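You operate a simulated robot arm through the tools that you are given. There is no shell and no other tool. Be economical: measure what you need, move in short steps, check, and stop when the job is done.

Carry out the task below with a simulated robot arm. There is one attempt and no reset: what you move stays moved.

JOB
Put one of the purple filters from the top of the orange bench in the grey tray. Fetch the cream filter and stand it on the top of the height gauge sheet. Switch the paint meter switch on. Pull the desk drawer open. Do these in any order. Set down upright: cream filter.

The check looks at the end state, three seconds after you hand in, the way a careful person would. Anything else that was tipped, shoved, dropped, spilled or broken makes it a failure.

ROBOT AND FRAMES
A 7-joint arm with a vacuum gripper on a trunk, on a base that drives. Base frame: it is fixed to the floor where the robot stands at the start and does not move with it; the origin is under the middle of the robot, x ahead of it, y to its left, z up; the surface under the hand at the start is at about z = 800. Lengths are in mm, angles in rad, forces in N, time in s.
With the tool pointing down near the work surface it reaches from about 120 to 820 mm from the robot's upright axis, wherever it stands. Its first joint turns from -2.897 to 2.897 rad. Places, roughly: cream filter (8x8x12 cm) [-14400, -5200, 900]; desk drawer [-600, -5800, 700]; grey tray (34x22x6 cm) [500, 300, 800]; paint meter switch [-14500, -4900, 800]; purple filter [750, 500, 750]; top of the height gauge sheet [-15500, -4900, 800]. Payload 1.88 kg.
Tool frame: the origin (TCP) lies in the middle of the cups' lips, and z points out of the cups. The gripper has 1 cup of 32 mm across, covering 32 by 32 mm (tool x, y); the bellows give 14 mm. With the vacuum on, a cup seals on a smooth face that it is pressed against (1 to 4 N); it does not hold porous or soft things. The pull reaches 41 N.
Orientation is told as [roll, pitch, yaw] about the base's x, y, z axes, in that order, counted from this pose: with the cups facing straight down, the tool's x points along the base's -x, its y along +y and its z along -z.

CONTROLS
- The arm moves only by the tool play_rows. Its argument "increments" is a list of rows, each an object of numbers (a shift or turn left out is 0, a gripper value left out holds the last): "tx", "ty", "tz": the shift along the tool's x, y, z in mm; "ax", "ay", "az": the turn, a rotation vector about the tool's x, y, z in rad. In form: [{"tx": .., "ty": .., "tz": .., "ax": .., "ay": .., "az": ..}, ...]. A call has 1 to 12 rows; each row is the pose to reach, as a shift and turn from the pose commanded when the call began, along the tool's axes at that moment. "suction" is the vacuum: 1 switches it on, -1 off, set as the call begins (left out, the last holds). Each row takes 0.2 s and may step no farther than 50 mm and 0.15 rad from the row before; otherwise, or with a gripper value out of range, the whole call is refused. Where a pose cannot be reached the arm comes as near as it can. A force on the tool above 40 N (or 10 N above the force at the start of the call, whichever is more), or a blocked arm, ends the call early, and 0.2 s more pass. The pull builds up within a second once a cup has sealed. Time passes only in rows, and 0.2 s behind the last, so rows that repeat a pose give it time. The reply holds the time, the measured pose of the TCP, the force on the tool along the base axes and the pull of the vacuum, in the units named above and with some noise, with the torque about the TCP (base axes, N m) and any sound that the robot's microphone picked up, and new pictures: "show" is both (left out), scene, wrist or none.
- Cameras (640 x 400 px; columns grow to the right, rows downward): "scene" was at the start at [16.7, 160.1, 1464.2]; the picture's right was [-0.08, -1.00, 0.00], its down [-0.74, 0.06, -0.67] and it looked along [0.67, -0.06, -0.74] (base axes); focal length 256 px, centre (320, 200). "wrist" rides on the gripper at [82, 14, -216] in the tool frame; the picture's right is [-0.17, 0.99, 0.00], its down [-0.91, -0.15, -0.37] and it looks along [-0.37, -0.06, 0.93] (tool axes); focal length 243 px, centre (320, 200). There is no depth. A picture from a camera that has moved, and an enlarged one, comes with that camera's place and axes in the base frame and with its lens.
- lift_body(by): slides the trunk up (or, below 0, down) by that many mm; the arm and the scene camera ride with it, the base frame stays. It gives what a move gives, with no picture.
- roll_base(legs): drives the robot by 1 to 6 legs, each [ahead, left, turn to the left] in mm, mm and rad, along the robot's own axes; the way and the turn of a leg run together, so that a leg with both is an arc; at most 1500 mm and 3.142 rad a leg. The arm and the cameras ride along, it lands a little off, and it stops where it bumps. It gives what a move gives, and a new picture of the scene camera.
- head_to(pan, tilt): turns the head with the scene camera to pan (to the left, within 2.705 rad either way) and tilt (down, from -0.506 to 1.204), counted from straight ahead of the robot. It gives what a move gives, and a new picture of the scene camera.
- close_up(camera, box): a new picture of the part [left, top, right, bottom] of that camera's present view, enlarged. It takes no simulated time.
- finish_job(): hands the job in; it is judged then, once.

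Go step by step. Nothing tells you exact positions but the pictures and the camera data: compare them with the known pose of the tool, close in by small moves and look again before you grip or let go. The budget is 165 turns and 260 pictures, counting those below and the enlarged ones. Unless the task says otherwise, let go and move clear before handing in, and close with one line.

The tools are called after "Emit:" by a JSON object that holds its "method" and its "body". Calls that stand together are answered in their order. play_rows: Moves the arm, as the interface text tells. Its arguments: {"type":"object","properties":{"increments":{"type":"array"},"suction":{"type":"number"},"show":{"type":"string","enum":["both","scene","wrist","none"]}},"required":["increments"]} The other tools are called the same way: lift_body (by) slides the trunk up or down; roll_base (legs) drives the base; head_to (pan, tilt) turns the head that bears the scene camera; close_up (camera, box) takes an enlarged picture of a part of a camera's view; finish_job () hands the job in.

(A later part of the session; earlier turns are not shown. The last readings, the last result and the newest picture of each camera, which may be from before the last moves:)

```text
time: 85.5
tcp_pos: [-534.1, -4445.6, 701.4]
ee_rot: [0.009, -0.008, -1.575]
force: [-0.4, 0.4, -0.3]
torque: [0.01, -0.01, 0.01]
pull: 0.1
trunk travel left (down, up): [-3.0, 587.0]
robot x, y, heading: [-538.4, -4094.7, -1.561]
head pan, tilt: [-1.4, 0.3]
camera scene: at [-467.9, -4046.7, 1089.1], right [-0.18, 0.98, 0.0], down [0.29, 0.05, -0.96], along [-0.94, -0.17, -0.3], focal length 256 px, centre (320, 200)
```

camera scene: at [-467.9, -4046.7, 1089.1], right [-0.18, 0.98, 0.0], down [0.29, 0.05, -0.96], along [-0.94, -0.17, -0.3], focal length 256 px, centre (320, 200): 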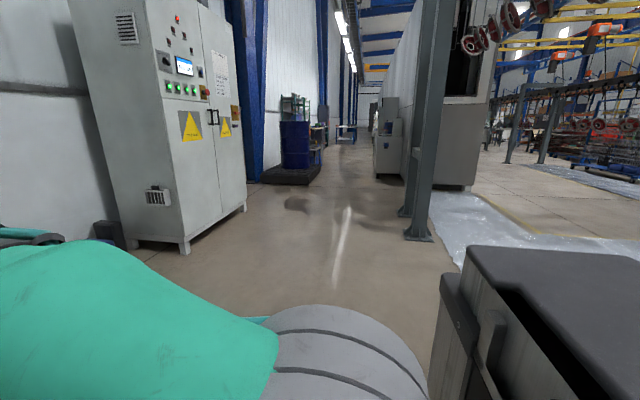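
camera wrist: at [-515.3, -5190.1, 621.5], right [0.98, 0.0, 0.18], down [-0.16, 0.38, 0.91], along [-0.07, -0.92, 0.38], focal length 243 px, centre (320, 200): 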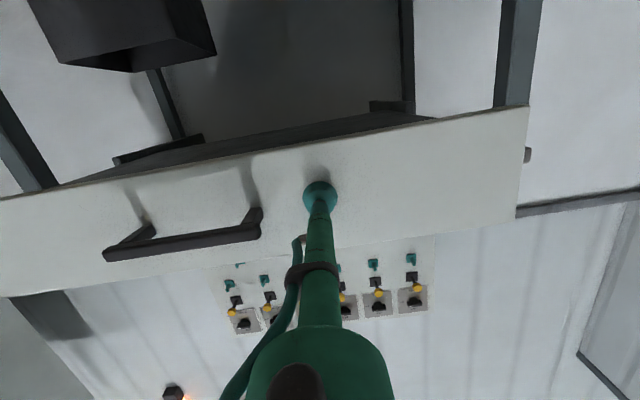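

The aisle toward -x runs between the wall cabinet, a barrel pallet and a grey machine, with a gap centred near y -4380. I'll raise the trunk, turn to face it, and look ahead.

Emit:
{"method": "lift_body", "body": {"by": 400}}

Emit:
{"method": "roll_base", "body": {"legs": [[0, 0, -1.58], [0, 300, 0], [1500, 0, 0]]}}

Emit:
{"method": "head_to", "body": {"pan": 0, "tilt": 0.3}}

```text
time: 89.4
tcp_pos: [-534.0, -4444.0, 1100.8]
ee_rot: [0.012, -0.006, -1.576]
force: [-0.3, -0.3, 0.1]
torque: [0.0, 0.03, -0.02]
pull: 0.0
trunk travel left (down, up): [-403.0, 187.0]
robot x, y, heading: [-539.3, -4098.8, -1.56]
head pan, tilt: [-1.4, 0.3]
```

```text
time: 102.5
tcp_pos: [-2406.1, -4199.3, 1101.7]
ee_rot: [0.01, -0.007, 3.005]
force: [-0.2, 0.2, -0.1]
torque: [0.0, 0.0, 0.01]
pull: 0.1
trunk travel left (down, up): [-403.0, 187.0]
robot x, y, heading: [-2058.6, -4241.0, 3.021]
head pan, tilt: [-1.4, 0.3]
camera scene: at [-2024.3, -4316.0, 1489.1], right [1.0, 0.05, 0.0], down [0.01, -0.3, -0.96], along [-0.05, 0.95, -0.3], focal length 256 px, centre (320, 200)
```

scene: 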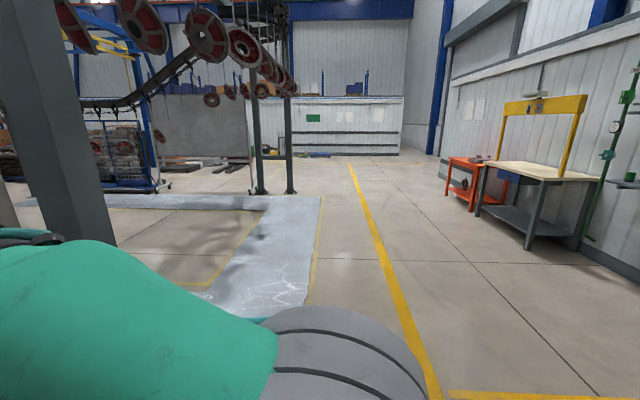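

```text
time: 104.0
tcp_pos: [-2405.4, -4199.7, 1102.2]
ee_rot: [0.011, -0.007, 3.006]
force: [-0.5, 0.5, 0.0]
torque: [0.0, 0.0, 0.02]
pull: 0.1
trunk travel left (down, up): [-403.0, 187.0]
robot x, y, heading: [-2054.4, -4243.2, 3.022]
head pan, tilt: [0.0, 0.3]
camera scene: at [-2112.3, -4397.9, 1489.1], right [0.12, 0.99, 0.0], down [0.29, -0.04, -0.96], along [-0.95, 0.12, -0.3], focal length 256 px, centre (320, 200)
```

scene: 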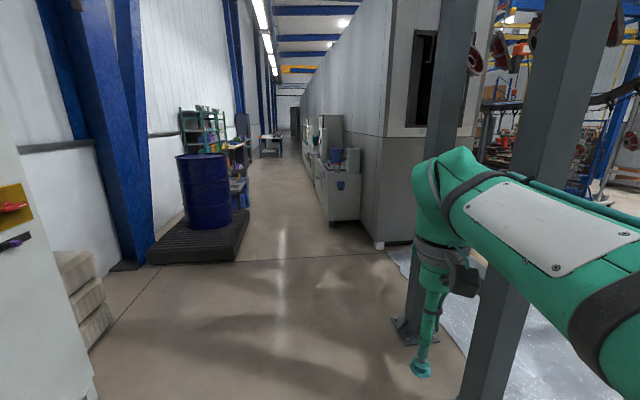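

The gap between the pallet (y < -5010) and the machine (y > -3810) is clear, so I'll centre on y about -4420 and drive on.

Emit:
{"method": "roll_base", "body": {"legs": [[0, 0, 0.12], [0, 180, 0], [1400, 0, 0]]}}

```text
time: 112.7
tcp_pos: [-3819.9, -4403.9, 1101.5]
ee_rot: [0.011, -0.008, 3.116]
force: [0.3, 0.2, 0.1]
torque: [0.01, -0.04, -0.02]
pull: 0.0
trunk travel left (down, up): [-403.0, 187.0]
robot x, y, heading: [-3472.0, -4407.4, 3.132]
head pan, tilt: [0.0, 0.3]
camera scene: at [-3505.8, -4568.9, 1489.1], right [0.01, 1.0, 0.0], down [0.3, 0.0, -0.96], along [-0.96, 0.01, -0.3], focal length 256 px, centre (320, 200)
```

scene: 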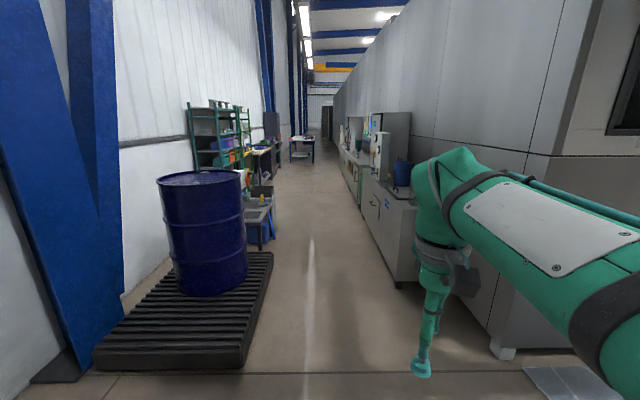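

The corridor is clear and I'm centred in it. I'll drive 3 m ahead.

Emit:
{"method": "roll_base", "body": {"legs": [[1500, 0, 0.01], [1500, 0, 0]]}}

```text
time: 127.1
tcp_pos: [-6796.7, -4434.1, 1102.0]
ee_rot: [0.011, -0.005, -3.128]
force: [-0.3, 0.6, -1.0]
torque: [0.01, -0.03, -0.01]
pull: 0.1
trunk travel left (down, up): [-403.0, 187.0]
robot x, y, heading: [-6445.7, -4424.1, -3.111]
head pan, tilt: [0.0, 0.3]
camera scene: at [-6477.3, -4586.6, 1489.1], right [-0.03, 1.0, 0.0], down [0.3, 0.01, -0.96], along [-0.95, -0.03, -0.3], focal length 256 px, centre (320, 200)
```

scene: 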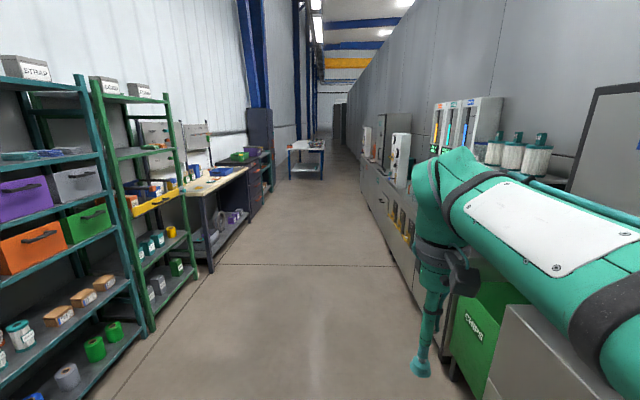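

The aisle continues between shelves and machines, with a table ahead near x -12900. I'll continue 4.3 m.

Emit:
{"method": "roll_base", "body": {"legs": [[0, 0, -0.03], [1500, 0, 0], [1500, 0, 0], [1300, 0, 0]]}}

```text
time: 147.8
tcp_pos: [-11050.4, -4245.5, 1101.8]
ee_rot: [0.011, -0.007, 3.059]
force: [-0.7, -0.4, 0.3]
torque: [-0.02, 0.01, -0.03]
pull: 0.0
trunk travel left (down, up): [-403.0, 187.0]
robot x, y, heading: [-10700.4, -4266.5, 3.073]
head pan, tilt: [0.0, 0.3]
camera scene: at [-10746.0, -4428.5, 1489.1], right [0.07, 1.0, 0.0], down [0.29, -0.02, -0.96], along [-0.95, 0.06, -0.3], focal length 256 px, centre (320, 200)
```

scene: 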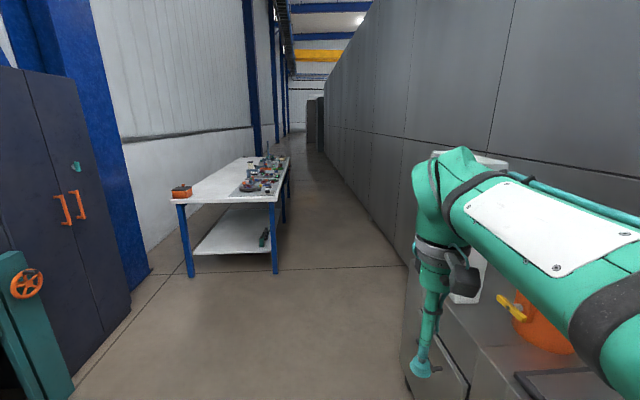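

Emit:
{"method": "close_up", "body": {"camera": "scene", "box": [160, 130, 340, 240]}}

```text
3.56 times, centred on (250, 185) of scene
camera zoom: at [-10746.0, -4428.5, 1489.1], right [0.07, 1.0, 0.0], down [0.29, -0.02, -0.96], along [-0.95, 0.06, -0.3], focal length 909 px, centre (569, 253)
```

zoom: 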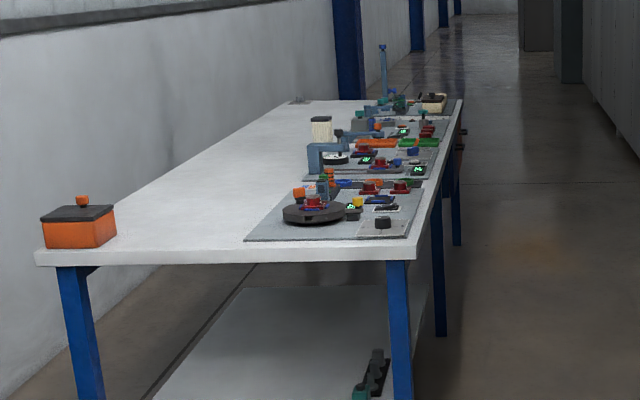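

I see a long table (near corner about [-12900, -4700]) carrying the gauges and the cream filter. I'll drive alongside it down the aisle.

Emit:
{"method": "roll_base", "body": {"legs": [[0, 0, 0.06], [1500, 0, 0], [1200, 0, 0]]}}

Emit:
{"method": "head_to", "body": {"pan": 0.6, "tilt": 0.5}}

```text
time: 161.5
tcp_pos: [-13776.0, -4356.7, 1101.8]
ee_rot: [0.01, -0.007, -3.087]
force: [0.4, -0.2, 0.0]
torque: [0.02, 0.01, 0.03]
pull: 0.1
trunk travel left (down, up): [-403.0, 187.0]
robot x, y, heading: [-13426.0, -4333.8, -3.072]
head pan, tilt: [0.0, 0.3]
camera scene: at [-13448.9, -4496.3, 1489.1], right [-0.07, 1.0, 0.0], down [0.29, 0.02, -0.96], along [-0.95, -0.07, -0.3], focal length 256 px, centre (320, 200)
```

scene: 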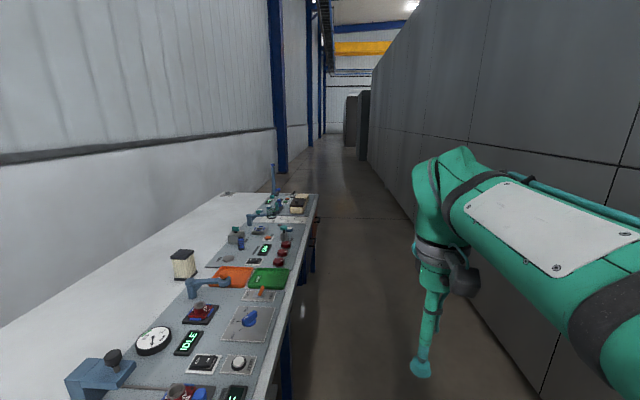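

```text
time: 162.5
tcp_pos: [-13776.1, -4356.9, 1101.5]
ee_rot: [0.011, -0.007, -3.086]
force: [0.3, 0.7, -0.3]
torque: [0.01, 0.01, -0.02]
pull: 0.1
trunk travel left (down, up): [-403.0, 187.0]
robot x, y, heading: [-13425.4, -4335.5, -3.071]
head pan, tilt: [0.6, 0.499]
camera scene: at [-13427.2, -4546.3, 1470.7], right [-0.62, 0.78, 0.0], down [0.38, 0.3, -0.88], along [-0.69, -0.54, -0.48], focal length 256 px, centre (320, 200)
```

scene: 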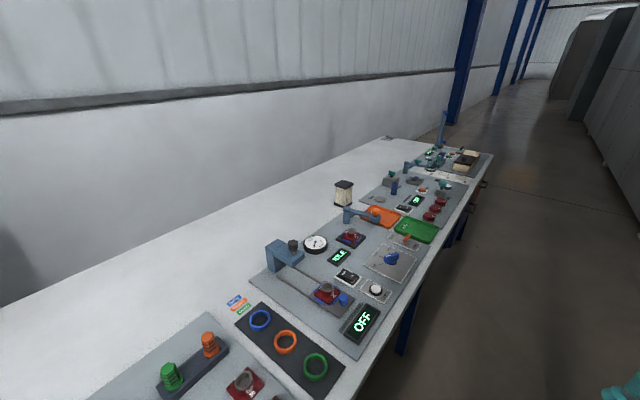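

Emit:
{"method": "close_up", "body": {"camera": "scene", "box": [320, 130, 500, 240]}}

Emit:
{"method": "close_up", "body": {"camera": "scene", "box": [240, 190, 440, 350]}}

```text
3.56 times, centred on (410, 185) of scene
camera zoom: at [-13427.2, -4546.3, 1470.7], right [-0.62, 0.78, 0.0], down [0.38, 0.3, -0.88], along [-0.69, -0.54, -0.48], focal length 909 px, centre (0, 253)
```

zoom: 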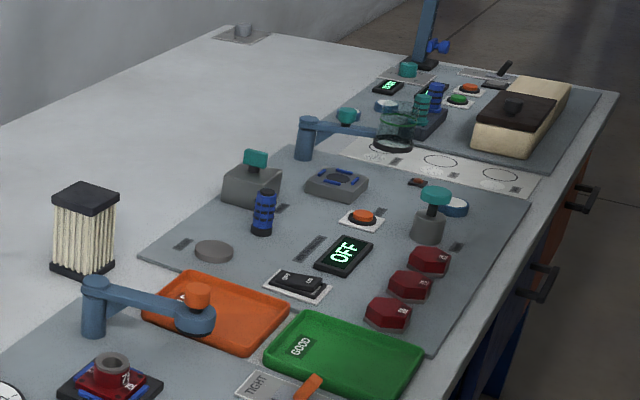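

```text
2.50 times, centred on (340, 270) of scene
camera zoom: at [-13427.2, -4546.3, 1470.7], right [-0.62, 0.78, 0.0], down [0.38, 0.3, -0.88], along [-0.69, -0.54, -0.48], focal length 639 px, centre (270, 25)
```

zoom: 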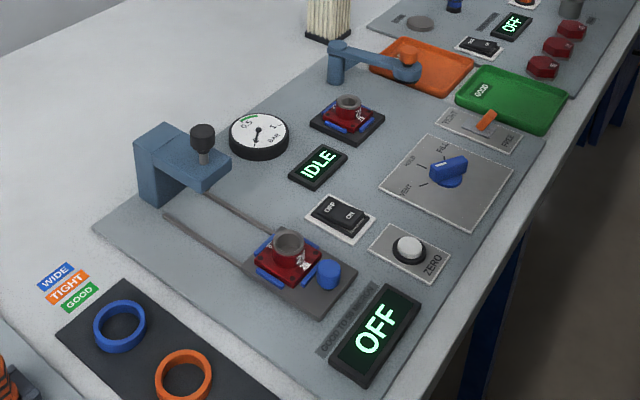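

There are several instrument panels with rocker switches, so I need to read their labels. I'll drive alongside to about x -14560 and turn to face the table.

Emit:
{"method": "roll_base", "body": {"legs": [[0, 0, -0.07], [0, -80, 0], [1130, 0, 0], [0, 0, 1.571]]}}

Emit:
{"method": "head_to", "body": {"pan": -0.2, "tilt": 0.85}}

```text
time: 173.3
tcp_pos: [-14577.5, -4603.7, 1101.4]
ee_rot: [0.009, -0.008, -1.588]
force: [-0.1, -0.2, 0.0]
torque: [-0.02, 0.0, 0.0]
pull: 0.1
trunk travel left (down, up): [-403.0, 187.0]
robot x, y, heading: [-14576.1, -4254.8, -1.574]
head pan, tilt: [0.6, 0.499]
camera scene: at [-14363.4, -4265.5, 1470.7], right [-0.83, -0.56, 0.0], down [-0.27, 0.4, -0.88], along [0.49, -0.73, -0.48], focal length 256 px, centre (320, 200)
```

scene: 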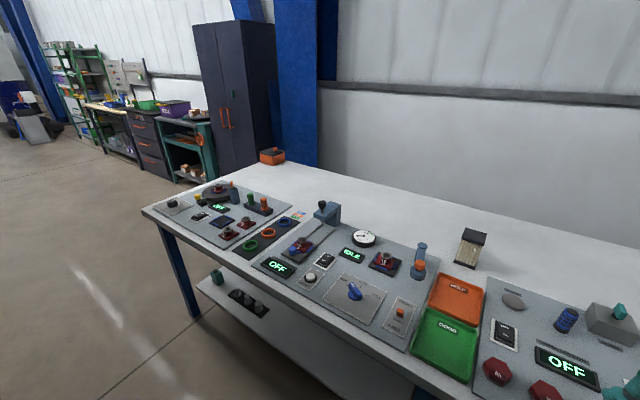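

```text
time: 174.4
tcp_pos: [-14577.2, -4604.3, 1102.1]
ee_rot: [0.012, -0.008, -1.588]
force: [0.6, -0.6, -0.2]
torque: [-0.01, 0.0, 0.01]
pull: 0.0
trunk travel left (down, up): [-403.0, 187.0]
robot x, y, heading: [-14577.1, -4251.5, -1.577]
head pan, tilt: [-0.201, 0.85]
camera scene: at [-14430.3, -4267.0, 1440.7], right [-0.98, 0.2, 0.0], down [0.15, 0.74, -0.66], along [-0.13, -0.65, -0.75], focal length 256 px, centre (320, 200)
```

scene: 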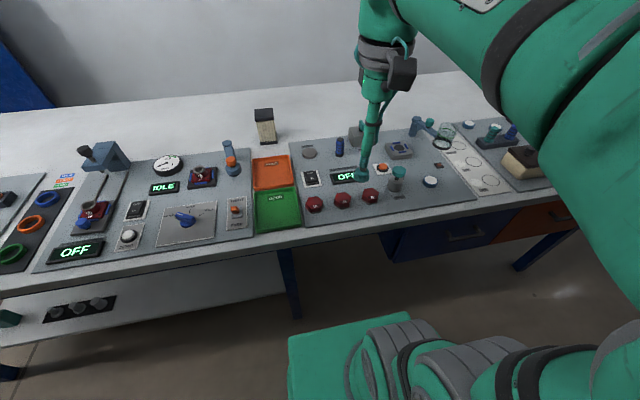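

Emit:
{"method": "close_up", "body": {"camera": "scene", "box": [280, 110, 500, 240]}}

Emit:
{"method": "close_up", "body": {"camera": "scene", "box": [290, 140, 390, 215]}}

Emit:
{"method": "close_up", "body": {"camera": "scene", "box": [430, 110, 550, 200]}}

Emit:
{"method": "close_up", "body": {"camera": "wrist", "box": [0, 0, 640, 400]}}

```text
2.91 times, centred on (390, 175) of scene
camera zoom: at [-14430.3, -4267.0, 1440.7], right [-0.98, 0.2, 0.0], down [0.15, 0.74, -0.66], along [-0.13, -0.65, -0.75], focal length 744 px, centre (116, 273)
```

zoom: 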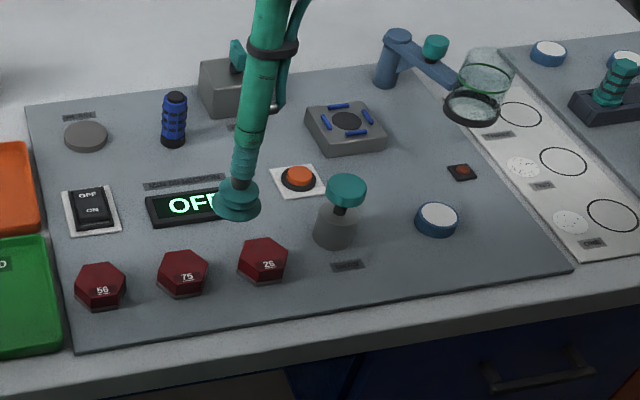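

```text
5.33 times, centred on (340, 178) of scene
camera zoom: at [-14430.3, -4267.0, 1440.7], right [-0.98, 0.2, 0.0], down [0.15, 0.74, -0.66], along [-0.13, -0.65, -0.75], focal length 1364 px, centre (213, 320)
```

zoom: 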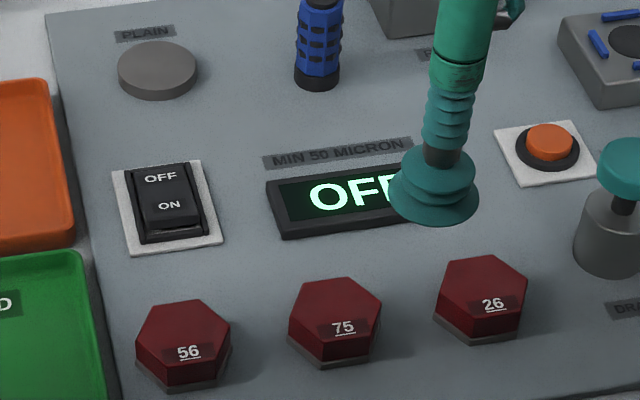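

```text
4.44 times, centred on (490, 155) of scene
camera zoom: at [-14430.3, -4267.0, 1440.7], right [-0.98, 0.2, 0.0], down [0.15, 0.74, -0.66], along [-0.13, -0.65, -0.75], focal length 1137 px, centre (-436, 400)
```

zoom: 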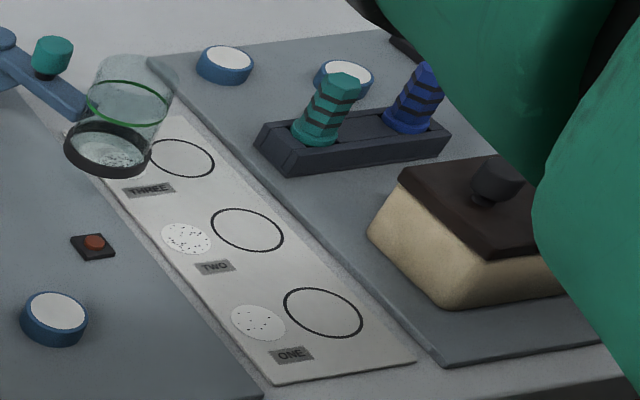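

```text
1.00 times, centred on (320, 200) of wrist (not enlarged: the box is as wide or as high as the picture)
camera zoom: at [-14564.3, -4521.0, 1317.0], right [0.98, -0.18, 0.01], down [-0.17, -0.91, 0.38], along [-0.06, -0.37, -0.93], focal length 243 px, centre (320, 200)
```

zoom: 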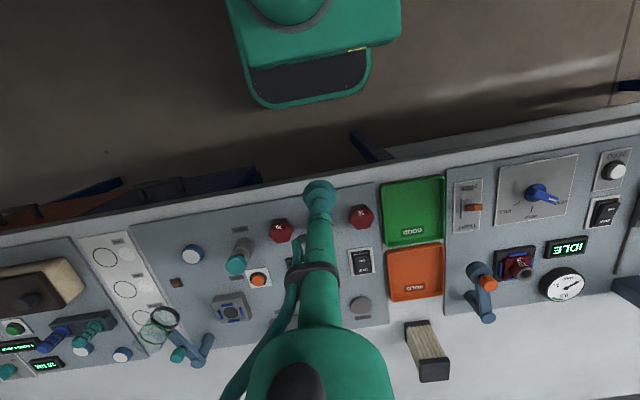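

The panel labelled "MIN 50 MICRON" is the paint meter, with its OFF/ON rocker at about [-14528, -4915], ON side toward me. I'll hover over it and measure more closely.

Emit:
{"method": "play_rows", "body": {"increments": [{"tx": -40, "ty": 8, "tz": 10}, {"tx": -80, "ty": 16, "tz": 25}, {"tx": -120, "ty": 24, "tz": 45}, {"tx": -160, "ty": 32, "tz": 65}, {"tx": -200, "ty": 40, "tz": 90}, {"tx": -240, "ty": 48, "tz": 115}, {"tx": -270, "ty": 55, "tz": 140}, {"tx": -270, "ty": 55, "tz": 140}]}}

Emit:
{"method": "close_up", "body": {"camera": "wrist", "box": [260, 120, 380, 240]}}

```text
time: 176.2
tcp_pos: [-14526.7, -4878.6, 963.8]
ee_rot: [0.011, -0.006, -1.588]
force: [-0.7, -0.6, -0.2]
torque: [0.03, 0.0, -0.01]
pull: 0.1
trunk travel left (down, up): [-403.0, 187.0]
robot x, y, heading: [-14576.6, -4253.9, -1.575]
head pan, tilt: [-0.201, 0.85]
camera scene: at [-14430.3, -4267.3, 1440.7], right [-0.98, 0.2, 0.0], down [0.15, 0.74, -0.66], along [-0.13, -0.65, -0.75], focal length 256 px, centre (320, 200)
camera wrist: at [-14513.4, -4795.9, 1178.9], right [0.98, -0.18, 0.01], down [-0.17, -0.91, 0.38], along [-0.06, -0.37, -0.93], focal length 243 px, centre (320, 200)
```

scene: 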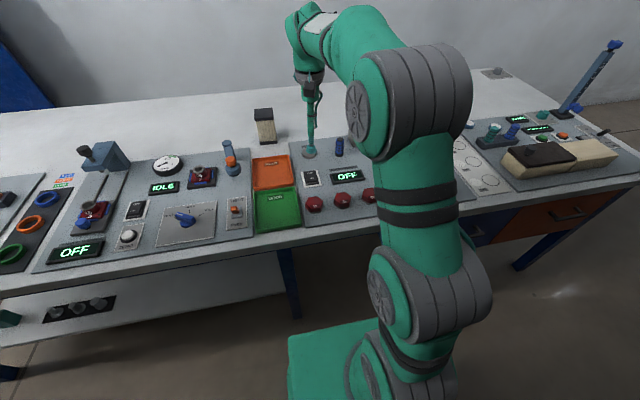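
wrist: 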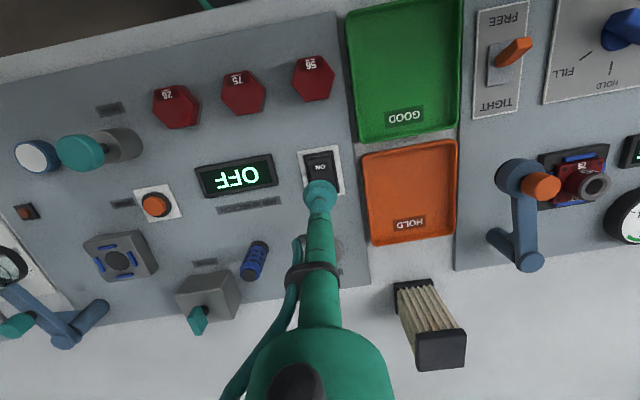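

```text
3.33 times, centred on (320, 180) of wrist
camera zoom: at [-14513.4, -4795.9, 1178.9], right [0.98, -0.18, 0.01], down [-0.17, -0.91, 0.38], along [-0.06, -0.37, -0.93], focal length 809 px, centre (320, 267)
```

zoom: 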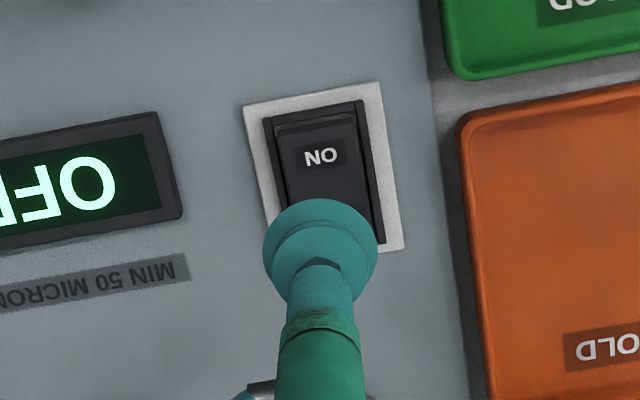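

The ON half is almost directly beneath the tool. I'll descend partway with the vacuum off and check alignment.

Emit:
{"method": "play_rows", "body": {"increments": [{"tz": 30}, {"tz": 60}, {"tz": 85}, {"tz": 95}, {"tz": 95}], "show": "none"}}

Emit:
{"method": "close_up", "body": {"camera": "wrist", "box": [260, 120, 380, 240]}}

Emit:
{"method": "close_up", "body": {"camera": "scene", "box": [280, 130, 360, 200]}}

```text
time: 177.4
tcp_pos: [-14524.7, -4879.1, 868.2]
ee_rot: [0.01, -0.007, -1.589]
force: [0.4, 0.6, -0.1]
torque: [0.01, 0.01, -0.02]
pull: 0.1
trunk travel left (down, up): [-403.0, 187.0]
robot x, y, heading: [-14577.3, -4252.7, -1.57]
head pan, tilt: [-0.201, 0.85]
```

```text
3.33 times, centred on (320, 180) of wrist
camera zoom: at [-14512.0, -4796.0, 1083.7], right [0.98, -0.18, 0.01], down [-0.17, -0.91, 0.38], along [-0.06, -0.37, -0.93], focal length 809 px, centre (320, 267)
```

zoom: 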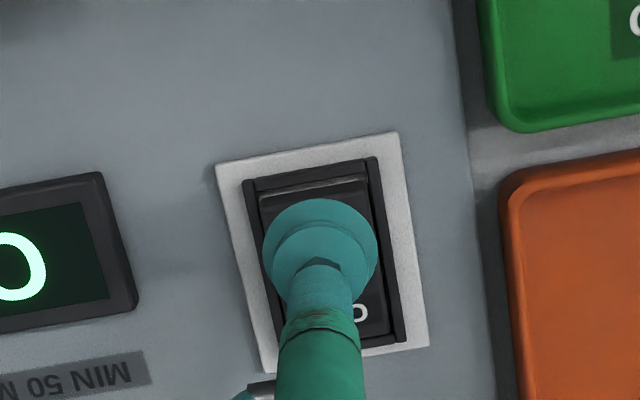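

```text
5.71 times, centred on (320, 165) of scene
camera zoom: at [-14430.3, -4267.1, 1440.7], right [-0.98, 0.2, 0.0], down [0.15, 0.74, -0.66], along [-0.13, -0.65, -0.75], focal length 1461 px, centre (320, 400)
```

zoom: 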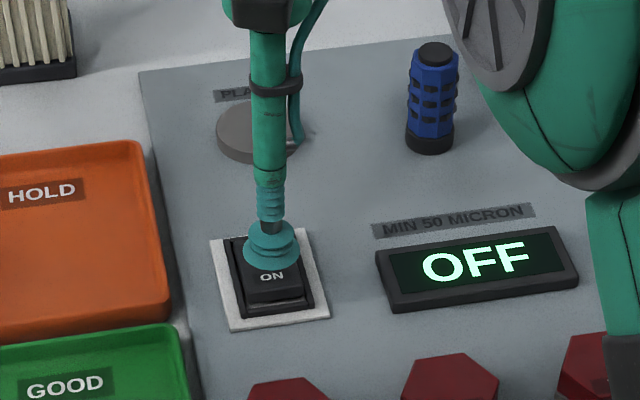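

Alignment looks right: the rocker surface is around z 833 and the cup is over the ON half. I'll press down in small steps.

Emit:
{"method": "play_rows", "body": {"increments": [{"tx": 2, "tz": 15}, {"tx": 2, "tz": 25}, {"tx": 2, "tz": 30}, {"tx": 2, "tz": 35}, {"tx": 2, "tz": 38}, {"tx": 2, "tz": 38}], "show": "none"}}

Emit:
{"method": "close_up", "body": {"camera": "scene", "box": [280, 130, 360, 200]}}

```text
time: 178.8
tcp_pos: [-14523.3, -4875.6, 832.3]
ee_rot: [0.01, -0.008, -1.589]
force: [1.0, 0.2, 3.6]
torque: [-0.06, 0.05, -0.04]
pull: 0.1
trunk travel left (down, up): [-403.0, 187.0]
robot x, y, heading: [-14579.7, -4252.5, -1.574]
head pan, tilt: [-0.201, 0.85]
```

```text
5.71 times, centred on (320, 165) of scene
camera zoom: at [-14430.3, -4266.7, 1440.7], right [-0.98, 0.2, 0.0], down [0.15, 0.74, -0.66], along [-0.13, -0.65, -0.75], focal length 1461 px, centre (320, 400)
```

zoom: 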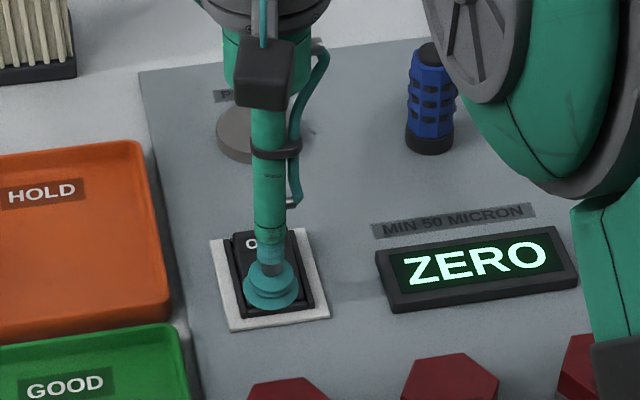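

The display now reads ZERO, so the meter is on. I'll lift straight up and confirm that the switch stays.

Emit:
{"method": "play_rows", "body": {"increments": [{"tz": -10}, {"tz": -40}, {"tz": -80}, {"tz": -120}, {"tz": -120}]}}

Emit:
{"method": "close_up", "body": {"camera": "scene", "box": [240, 95, 360, 200]}}

Emit:
{"method": "close_up", "body": {"camera": "wrist", "box": [380, 260, 500, 380]}}

```text
time: 180.1
tcp_pos: [-14524.8, -4874.9, 952.7]
ee_rot: [0.011, -0.005, -1.589]
force: [0.3, -0.3, -0.6]
torque: [0.01, 0.01, 0.0]
pull: 0.0
trunk travel left (down, up): [-403.0, 187.0]
robot x, y, heading: [-14578.7, -4251.1, -1.571]
head pan, tilt: [-0.201, 0.85]
camera scene: at [-14430.4, -4266.8, 1440.7], right [-0.98, 0.2, 0.0], down [0.15, 0.74, -0.66], along [-0.13, -0.65, -0.75], focal length 256 px, centre (320, 200)
camera wrist: at [-14512.3, -4791.7, 1167.7], right [0.98, -0.18, 0.01], down [-0.17, -0.91, 0.38], along [-0.06, -0.37, -0.93], focal length 243 px, centre (320, 200)
```

scene: 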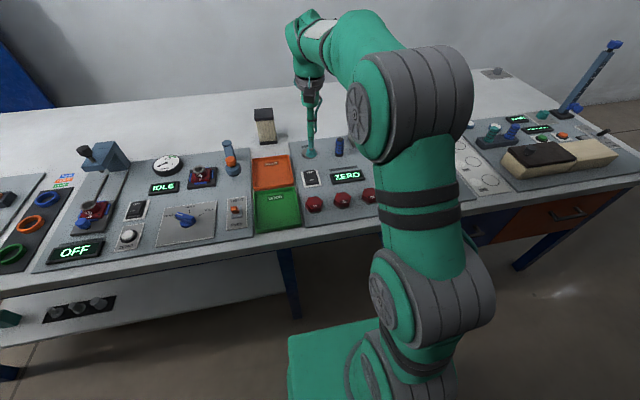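
wrist: 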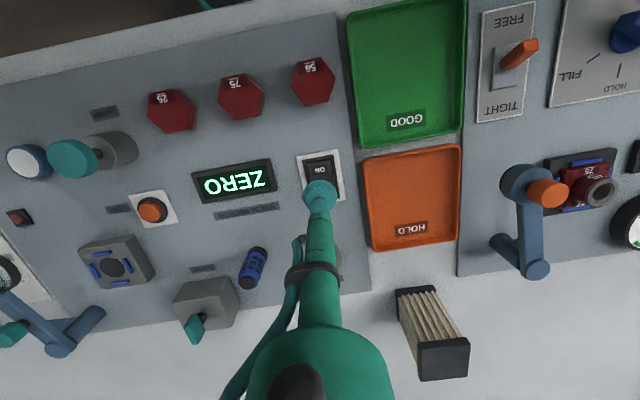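

```text
3.81 times, centred on (300, 148) of scene
camera zoom: at [-14430.4, -4266.8, 1440.7], right [-0.98, 0.2, 0.0], down [0.15, 0.74, -0.66], along [-0.13, -0.65, -0.75], focal length 974 px, centre (396, 400)
```

zoom: 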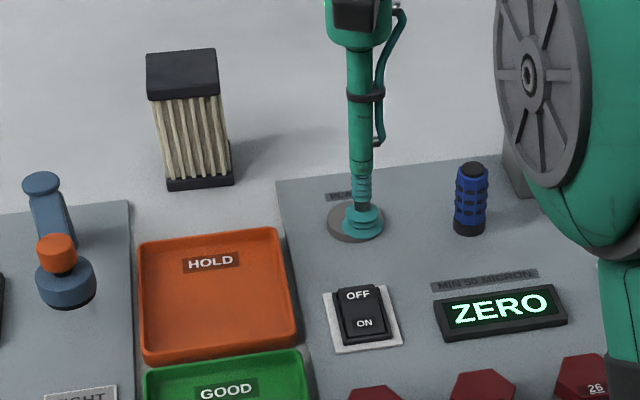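

```text
3.33 times, centred on (440, 320) of wrist
camera zoom: at [-14512.3, -4791.7, 1167.7], right [0.98, -0.18, 0.01], down [-0.17, -0.91, 0.38], along [-0.06, -0.37, -0.93], focal length 809 px, centre (-80, -200)
```

zoom: 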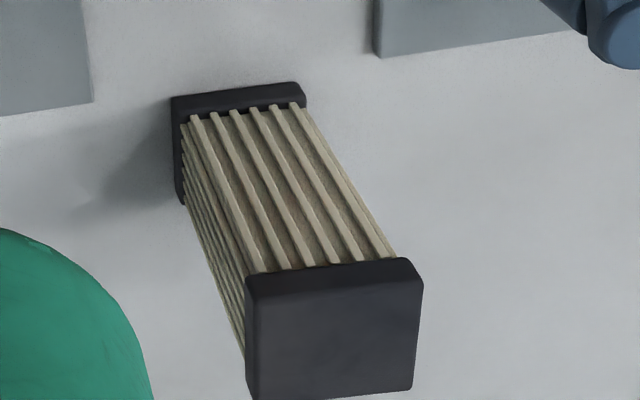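

The switch is on (ZERO displayed). The cream filter's flat black top is at about [-14397, -5160, 938], roughly 925 mm away, so I must raise the arm, shift left and edge closer (base-to-table clearance is about 120 mm).

Emit:
{"method": "play_rows", "body": {"increments": [{"tz": -40}, {"tz": -80}, {"tz": -120}, {"tz": -150}], "show": "none"}}

Emit:
{"method": "roll_base", "body": {"legs": [[0, 181, 0], [60, 0, 0]]}}

Emit:
{"method": "head_to", "body": {"pan": 0.1, "tilt": 1.1}}

```text
time: 181.1
tcp_pos: [-14527.1, -4874.7, 1102.3]
ee_rot: [0.011, -0.004, -1.588]
force: [-0.4, 0.7, 0.2]
torque: [-0.01, 0.02, 0.04]
pull: 0.1
trunk travel left (down, up): [-403.0, 187.0]
robot x, y, heading: [-14577.9, -4249.3, -1.569]
head pan, tilt: [-0.201, 0.85]
```

```text
time: 183.1
tcp_pos: [-14345.1, -4936.5, 1101.0]
ee_rot: [0.011, -0.004, -1.591]
force: [0.7, 0.2, 0.0]
torque: [-0.02, 0.0, 0.02]
pull: 0.1
trunk travel left (down, up): [-403.0, 187.0]
robot x, y, heading: [-14392.2, -4316.3, -1.576]
head pan, tilt: [-0.201, 0.85]
camera scene: at [-14247.6, -4329.0, 1440.7], right [-0.98, 0.2, 0.0], down [0.15, 0.74, -0.66], along [-0.13, -0.65, -0.75], focal length 256 px, centre (320, 200)
```

scene: 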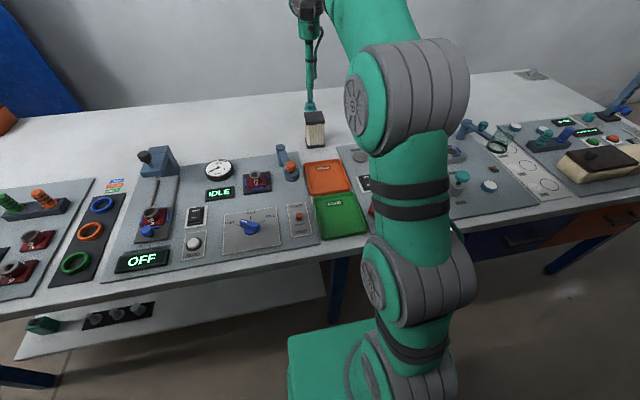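

```text
time: 183.9
tcp_pos: [-14346.1, -4936.5, 1100.6]
ee_rot: [0.009, -0.005, -1.593]
force: [0.3, 0.0, -0.2]
torque: [-0.02, -0.07, 0.01]
pull: 0.1
trunk travel left (down, up): [-403.0, 187.0]
robot x, y, heading: [-14394.8, -4316.3, -1.576]
head pan, tilt: [0.099, 1.1]
camera scene: at [-14225.7, -4315.3, 1423.0], right [-1.0, -0.09, 0.0], down [-0.08, 0.89, -0.45], along [0.04, -0.45, -0.89], focal length 256 px, centre (320, 200)
```

scene: 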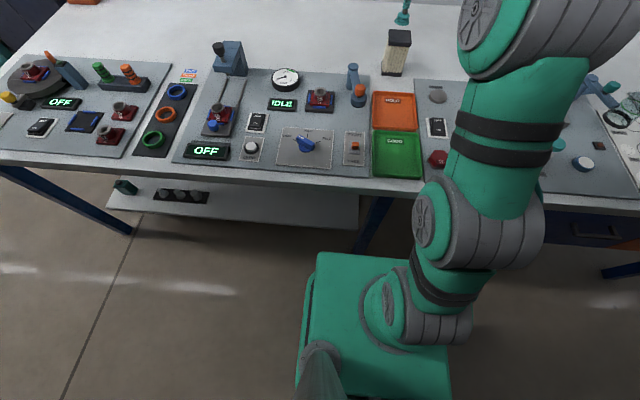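

Clearance in front of the base still looks like 60–80 mm, with the legs and shelf recessed. I'll go 40 mm closer, then move the cup over the filter.

Emit:
{"method": "roll_base", "body": {"legs": [[40, 0, 0]]}}

Emit:
{"method": "play_rows", "body": {"increments": [{"tx": -35, "ty": -8, "tz": 5}, {"tx": -70, "ty": -16, "tz": 10}, {"tx": -105, "ty": -25, "tz": 20}, {"tx": -140, "ty": -35, "tz": 40}, {"tx": -165, "ty": -42, "tz": 60}, {"tx": -183, "ty": -47, "tz": 80}, {"tx": -183, "ty": -47, "tz": 80}]}}

```text
time: 184.8
tcp_pos: [-14346.6, -4974.3, 1100.8]
ee_rot: [0.01, -0.005, -1.589]
force: [0.2, 0.8, 0.3]
torque: [0.01, -0.02, 0.03]
pull: 0.0
trunk travel left (down, up): [-403.0, 187.0]
robot x, y, heading: [-14391.4, -4356.1, -1.575]
head pan, tilt: [0.099, 1.1]
camera scene: at [-14225.9, -4354.7, 1423.0], right [-1.0, -0.09, 0.0], down [-0.08, 0.89, -0.45], along [0.04, -0.45, -0.89], focal length 256 px, centre (320, 200)
```

scene: 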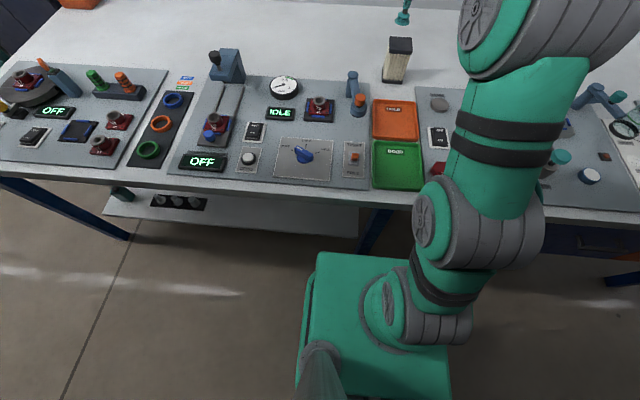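

```text
time: 186.4
tcp_pos: [-14389.8, -5119.4, 999.4]
ee_rot: [0.011, -0.007, -1.589]
force: [0.7, -0.8, 0.2]
torque: [0.05, 0.0, 0.0]
pull: 0.1
out of reach, approached as far as the arm can: row 3, 4, 5, 6, 7
trunk travel left (down, up): [-403.0, 187.0]
robot x, y, heading: [-14390.5, -4355.9, -1.571]
head pan, tilt: [0.099, 1.1]
camera scene: at [-14225.9, -4354.8, 1423.1], right [-1.0, -0.09, 0.0], down [-0.08, 0.89, -0.45], along [0.04, -0.45, -0.89], focal length 256 px, centre (320, 200)
camera wrist: at [-14374.9, -5036.3, 1215.0], right [0.98, -0.19, 0.01], down [-0.18, -0.91, 0.38], along [-0.06, -0.37, -0.93], focal length 243 px, centre (320, 200)
```

scene: 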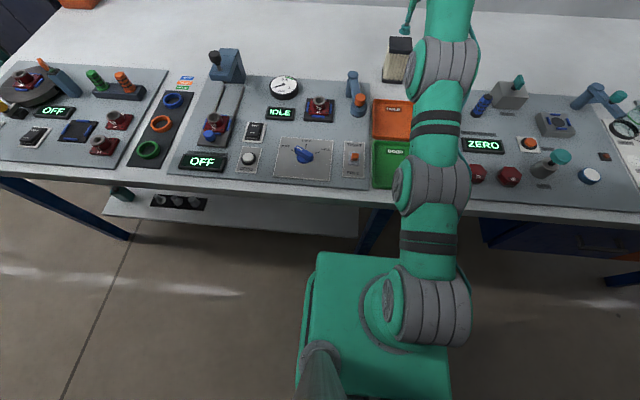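
wrist: 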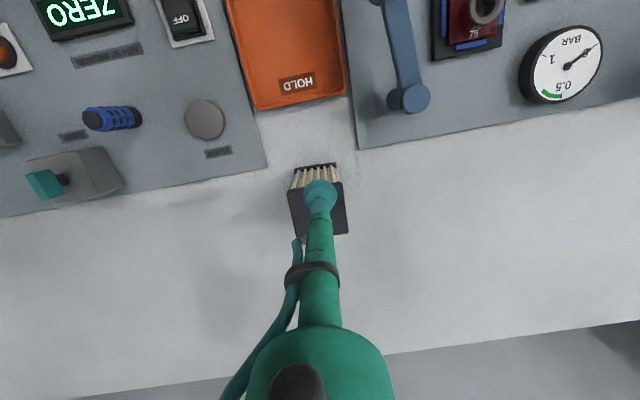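

The cup is short by about 40 mm at this height. Raising the trunk should improve the reach, so I'll lift it 170 mm and try again.

Emit:
{"method": "lift_body", "body": {"by": 170}}

Emit:
{"method": "play_rows", "body": {"increments": [{"tz": 40}, {"tz": 80}, {"tx": -10, "ty": -4, "tz": 120}, {"tx": -20, "ty": -6, "tz": 160}, {"tx": -40, "ty": -7, "tz": 190}, {"tx": -40, "ty": -7, "tz": 190}]}}

```text
time: 188.3
tcp_pos: [-14387.4, -5118.1, 1170.5]
ee_rot: [0.01, -0.004, -1.591]
force: [0.3, 0.0, -1.0]
torque: [0.01, -0.03, 0.04]
pull: 0.1
trunk travel left (down, up): [-573.0, 17.0]
robot x, y, heading: [-14396.7, -4350.6, -1.581]
head pan, tilt: [0.099, 1.1]
```

```text
time: 189.7
tcp_pos: [-14395.7, -5164.8, 981.2]
ee_rot: [0.012, -0.003, -1.591]
force: [0.3, 0.2, 0.2]
torque: [-0.04, 0.02, 0.01]
pull: 0.1
out of reach, approached as far as the arm can: row 2, 3, 4, 5, 6
trunk travel left (down, up): [-573.0, 17.0]
robot x, y, heading: [-14392.0, -4351.9, -1.573]
head pan, tilt: [0.099, 1.1]
camera scene: at [-14225.9, -4354.2, 1593.0], right [-1.0, -0.09, 0.0], down [-0.08, 0.89, -0.45], along [0.04, -0.45, -0.89], focal length 256 px, centre (320, 200)
camera wrist: at [-14382.1, -5082.8, 1195.4], right [0.98, -0.19, 0.01], down [-0.18, -0.91, 0.38], along [-0.06, -0.37, -0.93], focal length 243 px, centre (320, 200)
```

scene: 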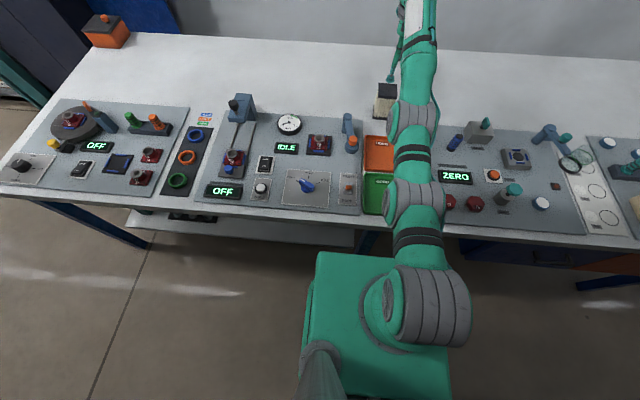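
wrist: 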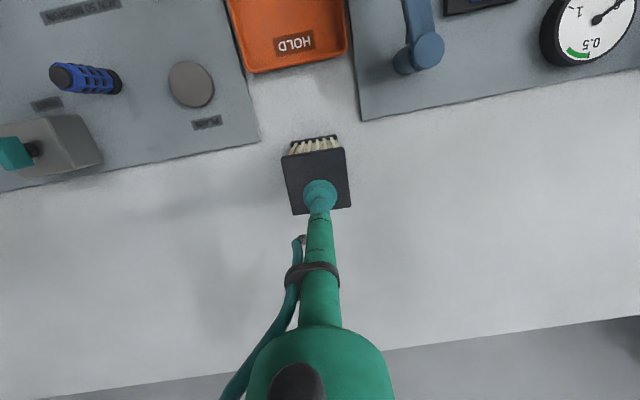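

The cup is now centred over the filter top (about [-14397, -5162]). I'll descend slowly with the vacuum on.

Emit:
{"method": "play_rows", "body": {"increments": [{"tz": 15}, {"tz": 28}, {"tz": 34}, {"tz": 38}, {"tz": 41}, {"tz": 44}, {"tz": 47}, {"tz": 47}, {"tz": 47}], "suction": 1, "show": "wrist"}}

```text
time: 191.7
tcp_pos: [-14393.2, -5173.2, 938.1]
ee_rot: [0.01, -0.008, -1.59]
force: [4.1, -3.8, 22.2]
torque: [0.25, 0.27, 0.0]
pull: 40.9
out of reach, approached as far as the arm can: row 2, 3, 4, 5, 6, 7, 8, 9
trunk travel left (down, up): [-573.0, 17.0]
robot x, y, heading: [-14393.6, -4357.1, -1.578]
head pan, tilt: [0.099, 1.1]
camera wrist: at [-14379.9, -5089.5, 1153.6], right [0.98, -0.18, 0.01], down [-0.17, -0.91, 0.38], along [-0.06, -0.38, -0.92], focal length 243 px, centre (320, 200)
```

wrist: 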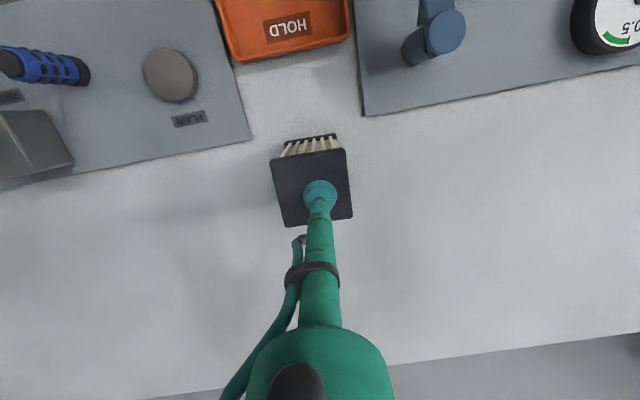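

Sealed with a pull of 41 N. I'll lift it and then draw it back toward the robot.

Emit:
{"method": "play_rows", "body": {"increments": [{"tz": -12}, {"tz": -25}, {"tz": -40}, {"tx": 5, "tz": -60}, {"tx": 15, "tz": -80}, {"tx": 35, "tz": -100}, {"tx": 60, "tz": -120}, {"tx": 90, "tz": -140}, {"tx": 120, "tz": -160}, {"tx": 150, "tz": -180}, {"tx": 180, "tz": -200}, {"tx": 180, "tz": -200}]}}

```text
time: 194.3
tcp_pos: [-14395.6, -5120.1, 1132.4]
ee_rot: [0.011, -0.003, -1.591]
force: [-0.5, -0.2, -1.4]
torque: [-0.02, -0.04, 0.03]
pull: 40.2
out of reach, approached as far as the arm can: row 6, 7, 8, 9, 10, 11, 12
trunk travel left (down, up): [-573.0, 17.0]
robot x, y, heading: [-14390.3, -4354.1, -1.573]
head pan, tilt: [0.099, 1.1]
camera scene: at [-14225.9, -4355.3, 1593.0], right [-1.0, -0.09, 0.0], down [-0.08, 0.89, -0.45], along [0.04, -0.45, -0.89], focal length 256 px, centre (320, 200)
camera wrist: at [-14382.9, -5037.0, 1347.9], right [0.98, -0.19, 0.01], down [-0.18, -0.91, 0.38], along [-0.06, -0.37, -0.93], focal length 243 px, centre (320, 200)
```

scene: 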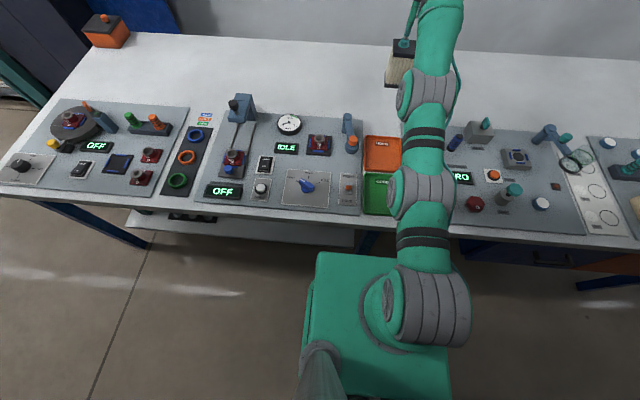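
wrist: 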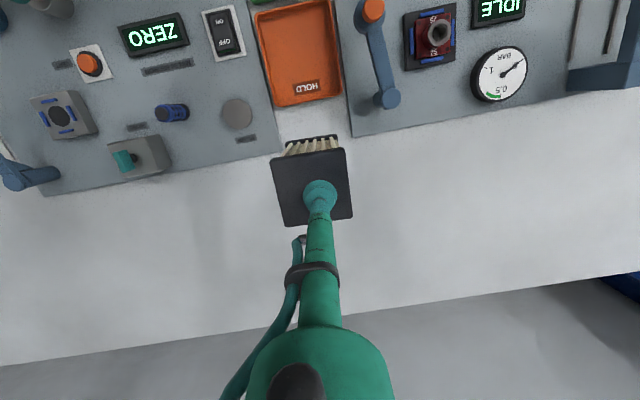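

The filter hangs upright. I'll draw the arm in toward the robot before driving sideways.

Emit:
{"method": "play_rows", "body": {"increments": [{"tx": 30}, {"tx": 65}, {"tx": 100}, {"tx": 135}, {"tx": 170}, {"tx": 205}, {"tx": 240}, {"tx": 275}, {"tx": 300}, {"tx": 300}], "show": "none"}}

Emit:
{"method": "head_to", "body": {"pan": -0.7, "tilt": 0.7}}

```text
time: 196.5
tcp_pos: [-14388.6, -5100.6, 1190.2]
ee_rot: [0.011, -0.003, -1.589]
force: [0.0, -0.2, -2.5]
torque: [-0.02, 0.0, -0.01]
pull: 40.1
out of reach, approached as far as the arm can: row 1, 2, 3, 4, 5, 6, 7, 8, 9, 10
trunk travel left (down, up): [-573.0, 17.0]
robot x, y, heading: [-14394.8, -4352.5, -1.579]
head pan, tilt: [0.099, 1.1]
```

```text
time: 197.7
tcp_pos: [-14387.9, -5099.1, 1190.4]
ee_rot: [0.01, -0.002, -1.589]
force: [1.3, 0.3, -1.8]
torque: [-0.03, 0.03, 0.0]
pull: 40.3
trunk travel left (down, up): [-573.0, 17.0]
robot x, y, heading: [-14393.4, -4355.7, -1.579]
head pan, tilt: [-0.7, 0.7]
camera scene: at [-14286.8, -4356.5, 1623.0], right [-0.76, 0.65, 0.0], down [0.42, 0.49, -0.76], along [-0.49, -0.58, -0.64], focal length 256 px, centre (320, 200)
```

scene: 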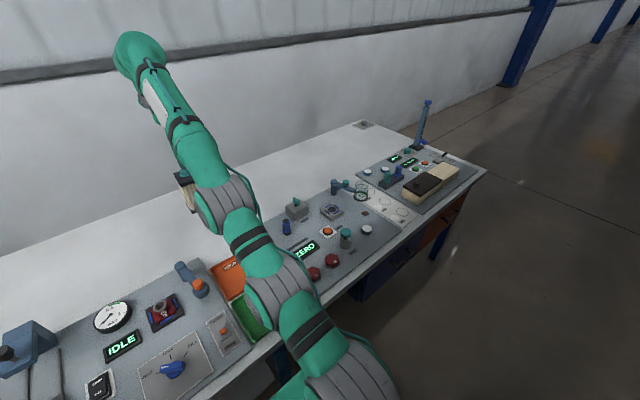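

The arm looks fully stretched and is lagging its command. I'll hold the command for a moment to see whether it converges.

Emit:
{"method": "play_rows", "body": {"increments": [{"tz": 0}, {"tz": 0}, {"tz": 0}, {"tz": 0}], "show": "none"}}

```text
time: 198.7
tcp_pos: [-14387.9, -5099.4, 1191.2]
ee_rot: [0.01, -0.006, -1.589]
force: [-0.1, 0.0, -1.5]
torque: [-0.03, -0.02, -0.01]
pull: 41.3
trunk travel left (down, up): [-573.0, 17.0]
robot x, y, heading: [-14395.1, -4354.6, -1.572]
head pan, tilt: [-0.7, 0.7]
```

Emit:
{"method": "play_rows", "body": {"increments": [{"tz": 20}, {"tz": 40}, {"tx": 5, "tz": 60}, {"tx": 15, "tz": 75}, {"tx": 30, "tz": 80}, {"tx": 50, "tz": 80}, {"tx": 75, "tz": 80}], "show": "none"}}

```text
time: 200.3
tcp_pos: [-14389.6, -5120.4, 1126.2]
ee_rot: [0.011, -0.006, -1.591]
force: [0.3, -0.3, -2.4]
torque: [-0.05, -0.02, 0.0]
pull: 40.9
out of reach, approached as far as the arm can: row 1, 2, 3, 4, 5, 6, 7
trunk travel left (down, up): [-573.0, 17.0]
robot x, y, heading: [-14396.0, -4354.2, -1.574]
head pan, tilt: [-0.7, 0.7]
```

The elbow is near straight, so I'll try to draw inward with very small steps.

Emit:
{"method": "play_rows", "body": {"increments": [{"tx": 1}, {"tx": 2}, {"tx": 4}, {"tx": 6}, {"tx": 9}, {"tx": 12}, {"tx": 16}, {"tx": 20}, {"tx": 25}, {"tx": 32}, {"tx": 40}, {"tx": 50}], "show": "none"}}

```text
time: 202.9
tcp_pos: [-14388.7, -5118.4, 1137.1]
ee_rot: [0.011, -0.005, -1.589]
force: [0.9, 0.4, -2.7]
torque: [0.01, -0.02, -0.05]
pull: 40.6
out of reach, approached as far as the arm can: row 4, 5, 6, 7, 8, 9, 10, 11, 12
trunk travel left (down, up): [-573.0, 17.0]
robot x, y, heading: [-14396.2, -4350.8, -1.575]
head pan, tilt: [-0.7, 0.7]
```

I think the elbow went past straight onto its limit while lifting. Moving outward and down over the same free spot should bend it back the right way; the filter bottom stays above about 870.

Emit:
{"method": "play_rows", "body": {"increments": [{"tx": -20, "tz": 0}, {"tx": -40, "tz": 10}, {"tx": -50, "tz": 30}, {"tx": -60, "tz": 55}, {"tx": -65, "tz": 80}, {"tx": -65, "tz": 100}, {"tx": -65, "tz": 120}, {"tx": -60, "tz": 140}], "show": "none"}}

```text
time: 204.7
tcp_pos: [-14389.4, -5176.9, 995.2]
ee_rot: [0.009, -0.008, -1.591]
force: [0.4, 0.2, -2.1]
torque: [-0.04, 0.0, -0.02]
pull: 40.9
out of reach, approached as far as the arm can: row 2, 3, 4, 5, 6, 7
trunk travel left (down, up): [-573.0, 17.0]
robot x, y, heading: [-14393.2, -4351.5, -1.576]
head pan, tilt: [-0.7, 0.7]
```

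Emit:
{"method": "play_rows", "body": {"increments": [{"tx": 3, "tz": 5}, {"tx": 7, "tz": 10}, {"tx": 12, "tz": 14}, {"tx": 18, "tz": 16}, {"tx": 25, "tz": 16}, {"tx": 33, "tz": 16}, {"tx": 42, "tz": 16}, {"tx": 52, "tz": 16}], "show": "none"}}

```text
time: 206.5
tcp_pos: [-14388.1, -5164.6, 985.7]
ee_rot: [0.01, -0.004, -1.589]
force: [-0.3, -0.3, -2.2]
torque: [-0.01, 0.01, 0.01]
pull: 40.5
out of reach, approached as far as the arm can: row 4, 5, 6, 7, 8
trunk travel left (down, up): [-573.0, 17.0]
robot x, y, heading: [-14391.5, -4351.2, -1.574]
head pan, tilt: [-0.7, 0.7]
```

Not escaped yet. Pitching the tool inward while keeping the wrist at full reach should flex the elbow the right way, so I'll try that gently; the filter is light.

Emit:
{"method": "play_rows", "body": {"increments": [{"tx": -15, "tz": -10}, {"tx": -30, "tz": -15}, {"tx": -15, "tz": -20, "ay": 0.08}, {"tx": 5, "tz": -20, "ay": 0.16}, {"tx": 27, "tz": -20, "ay": 0.24}, {"tx": 50, "tz": -20, "ay": 0.32}, {"tx": 75, "tz": -20, "ay": 0.4}, {"tx": 90, "tz": -15, "ay": 0.4}, {"tx": 105, "tz": -10, "ay": 0.4}, {"tx": 120, "tz": -5, "ay": 0.4}, {"tx": 140, "tz": -5, "ay": 0.4}, {"tx": 160, "tz": -5, "ay": 0.4}], "show": "scene"}}

```text
time: 209.1
tcp_pos: [-14382.8, -5000.6, 988.9]
ee_rot: [0.011, 0.394, -1.587]
force: [-0.4, 0.3, -1.5]
torque: [-0.1, -0.04, 0.02]
pull: 40.5
out of reach, approached as far as the arm can: row 2, 3, 4, 5, 6, 7, 8
trunk travel left (down, up): [-573.0, 17.0]
robot x, y, heading: [-14392.3, -4353.2, -1.577]
head pan, tilt: [-0.7, 0.7]
camera scene: at [-14286.9, -4356.4, 1623.0], right [-0.76, 0.65, 0.0], down [0.42, 0.49, -0.76], along [-0.5, -0.58, -0.64], focal length 256 px, centre (320, 200)
```

scene: 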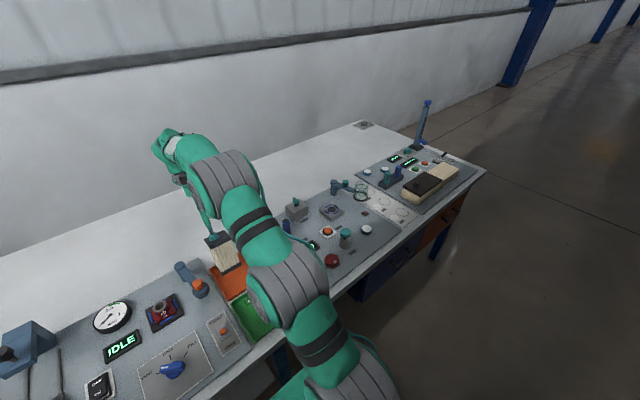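

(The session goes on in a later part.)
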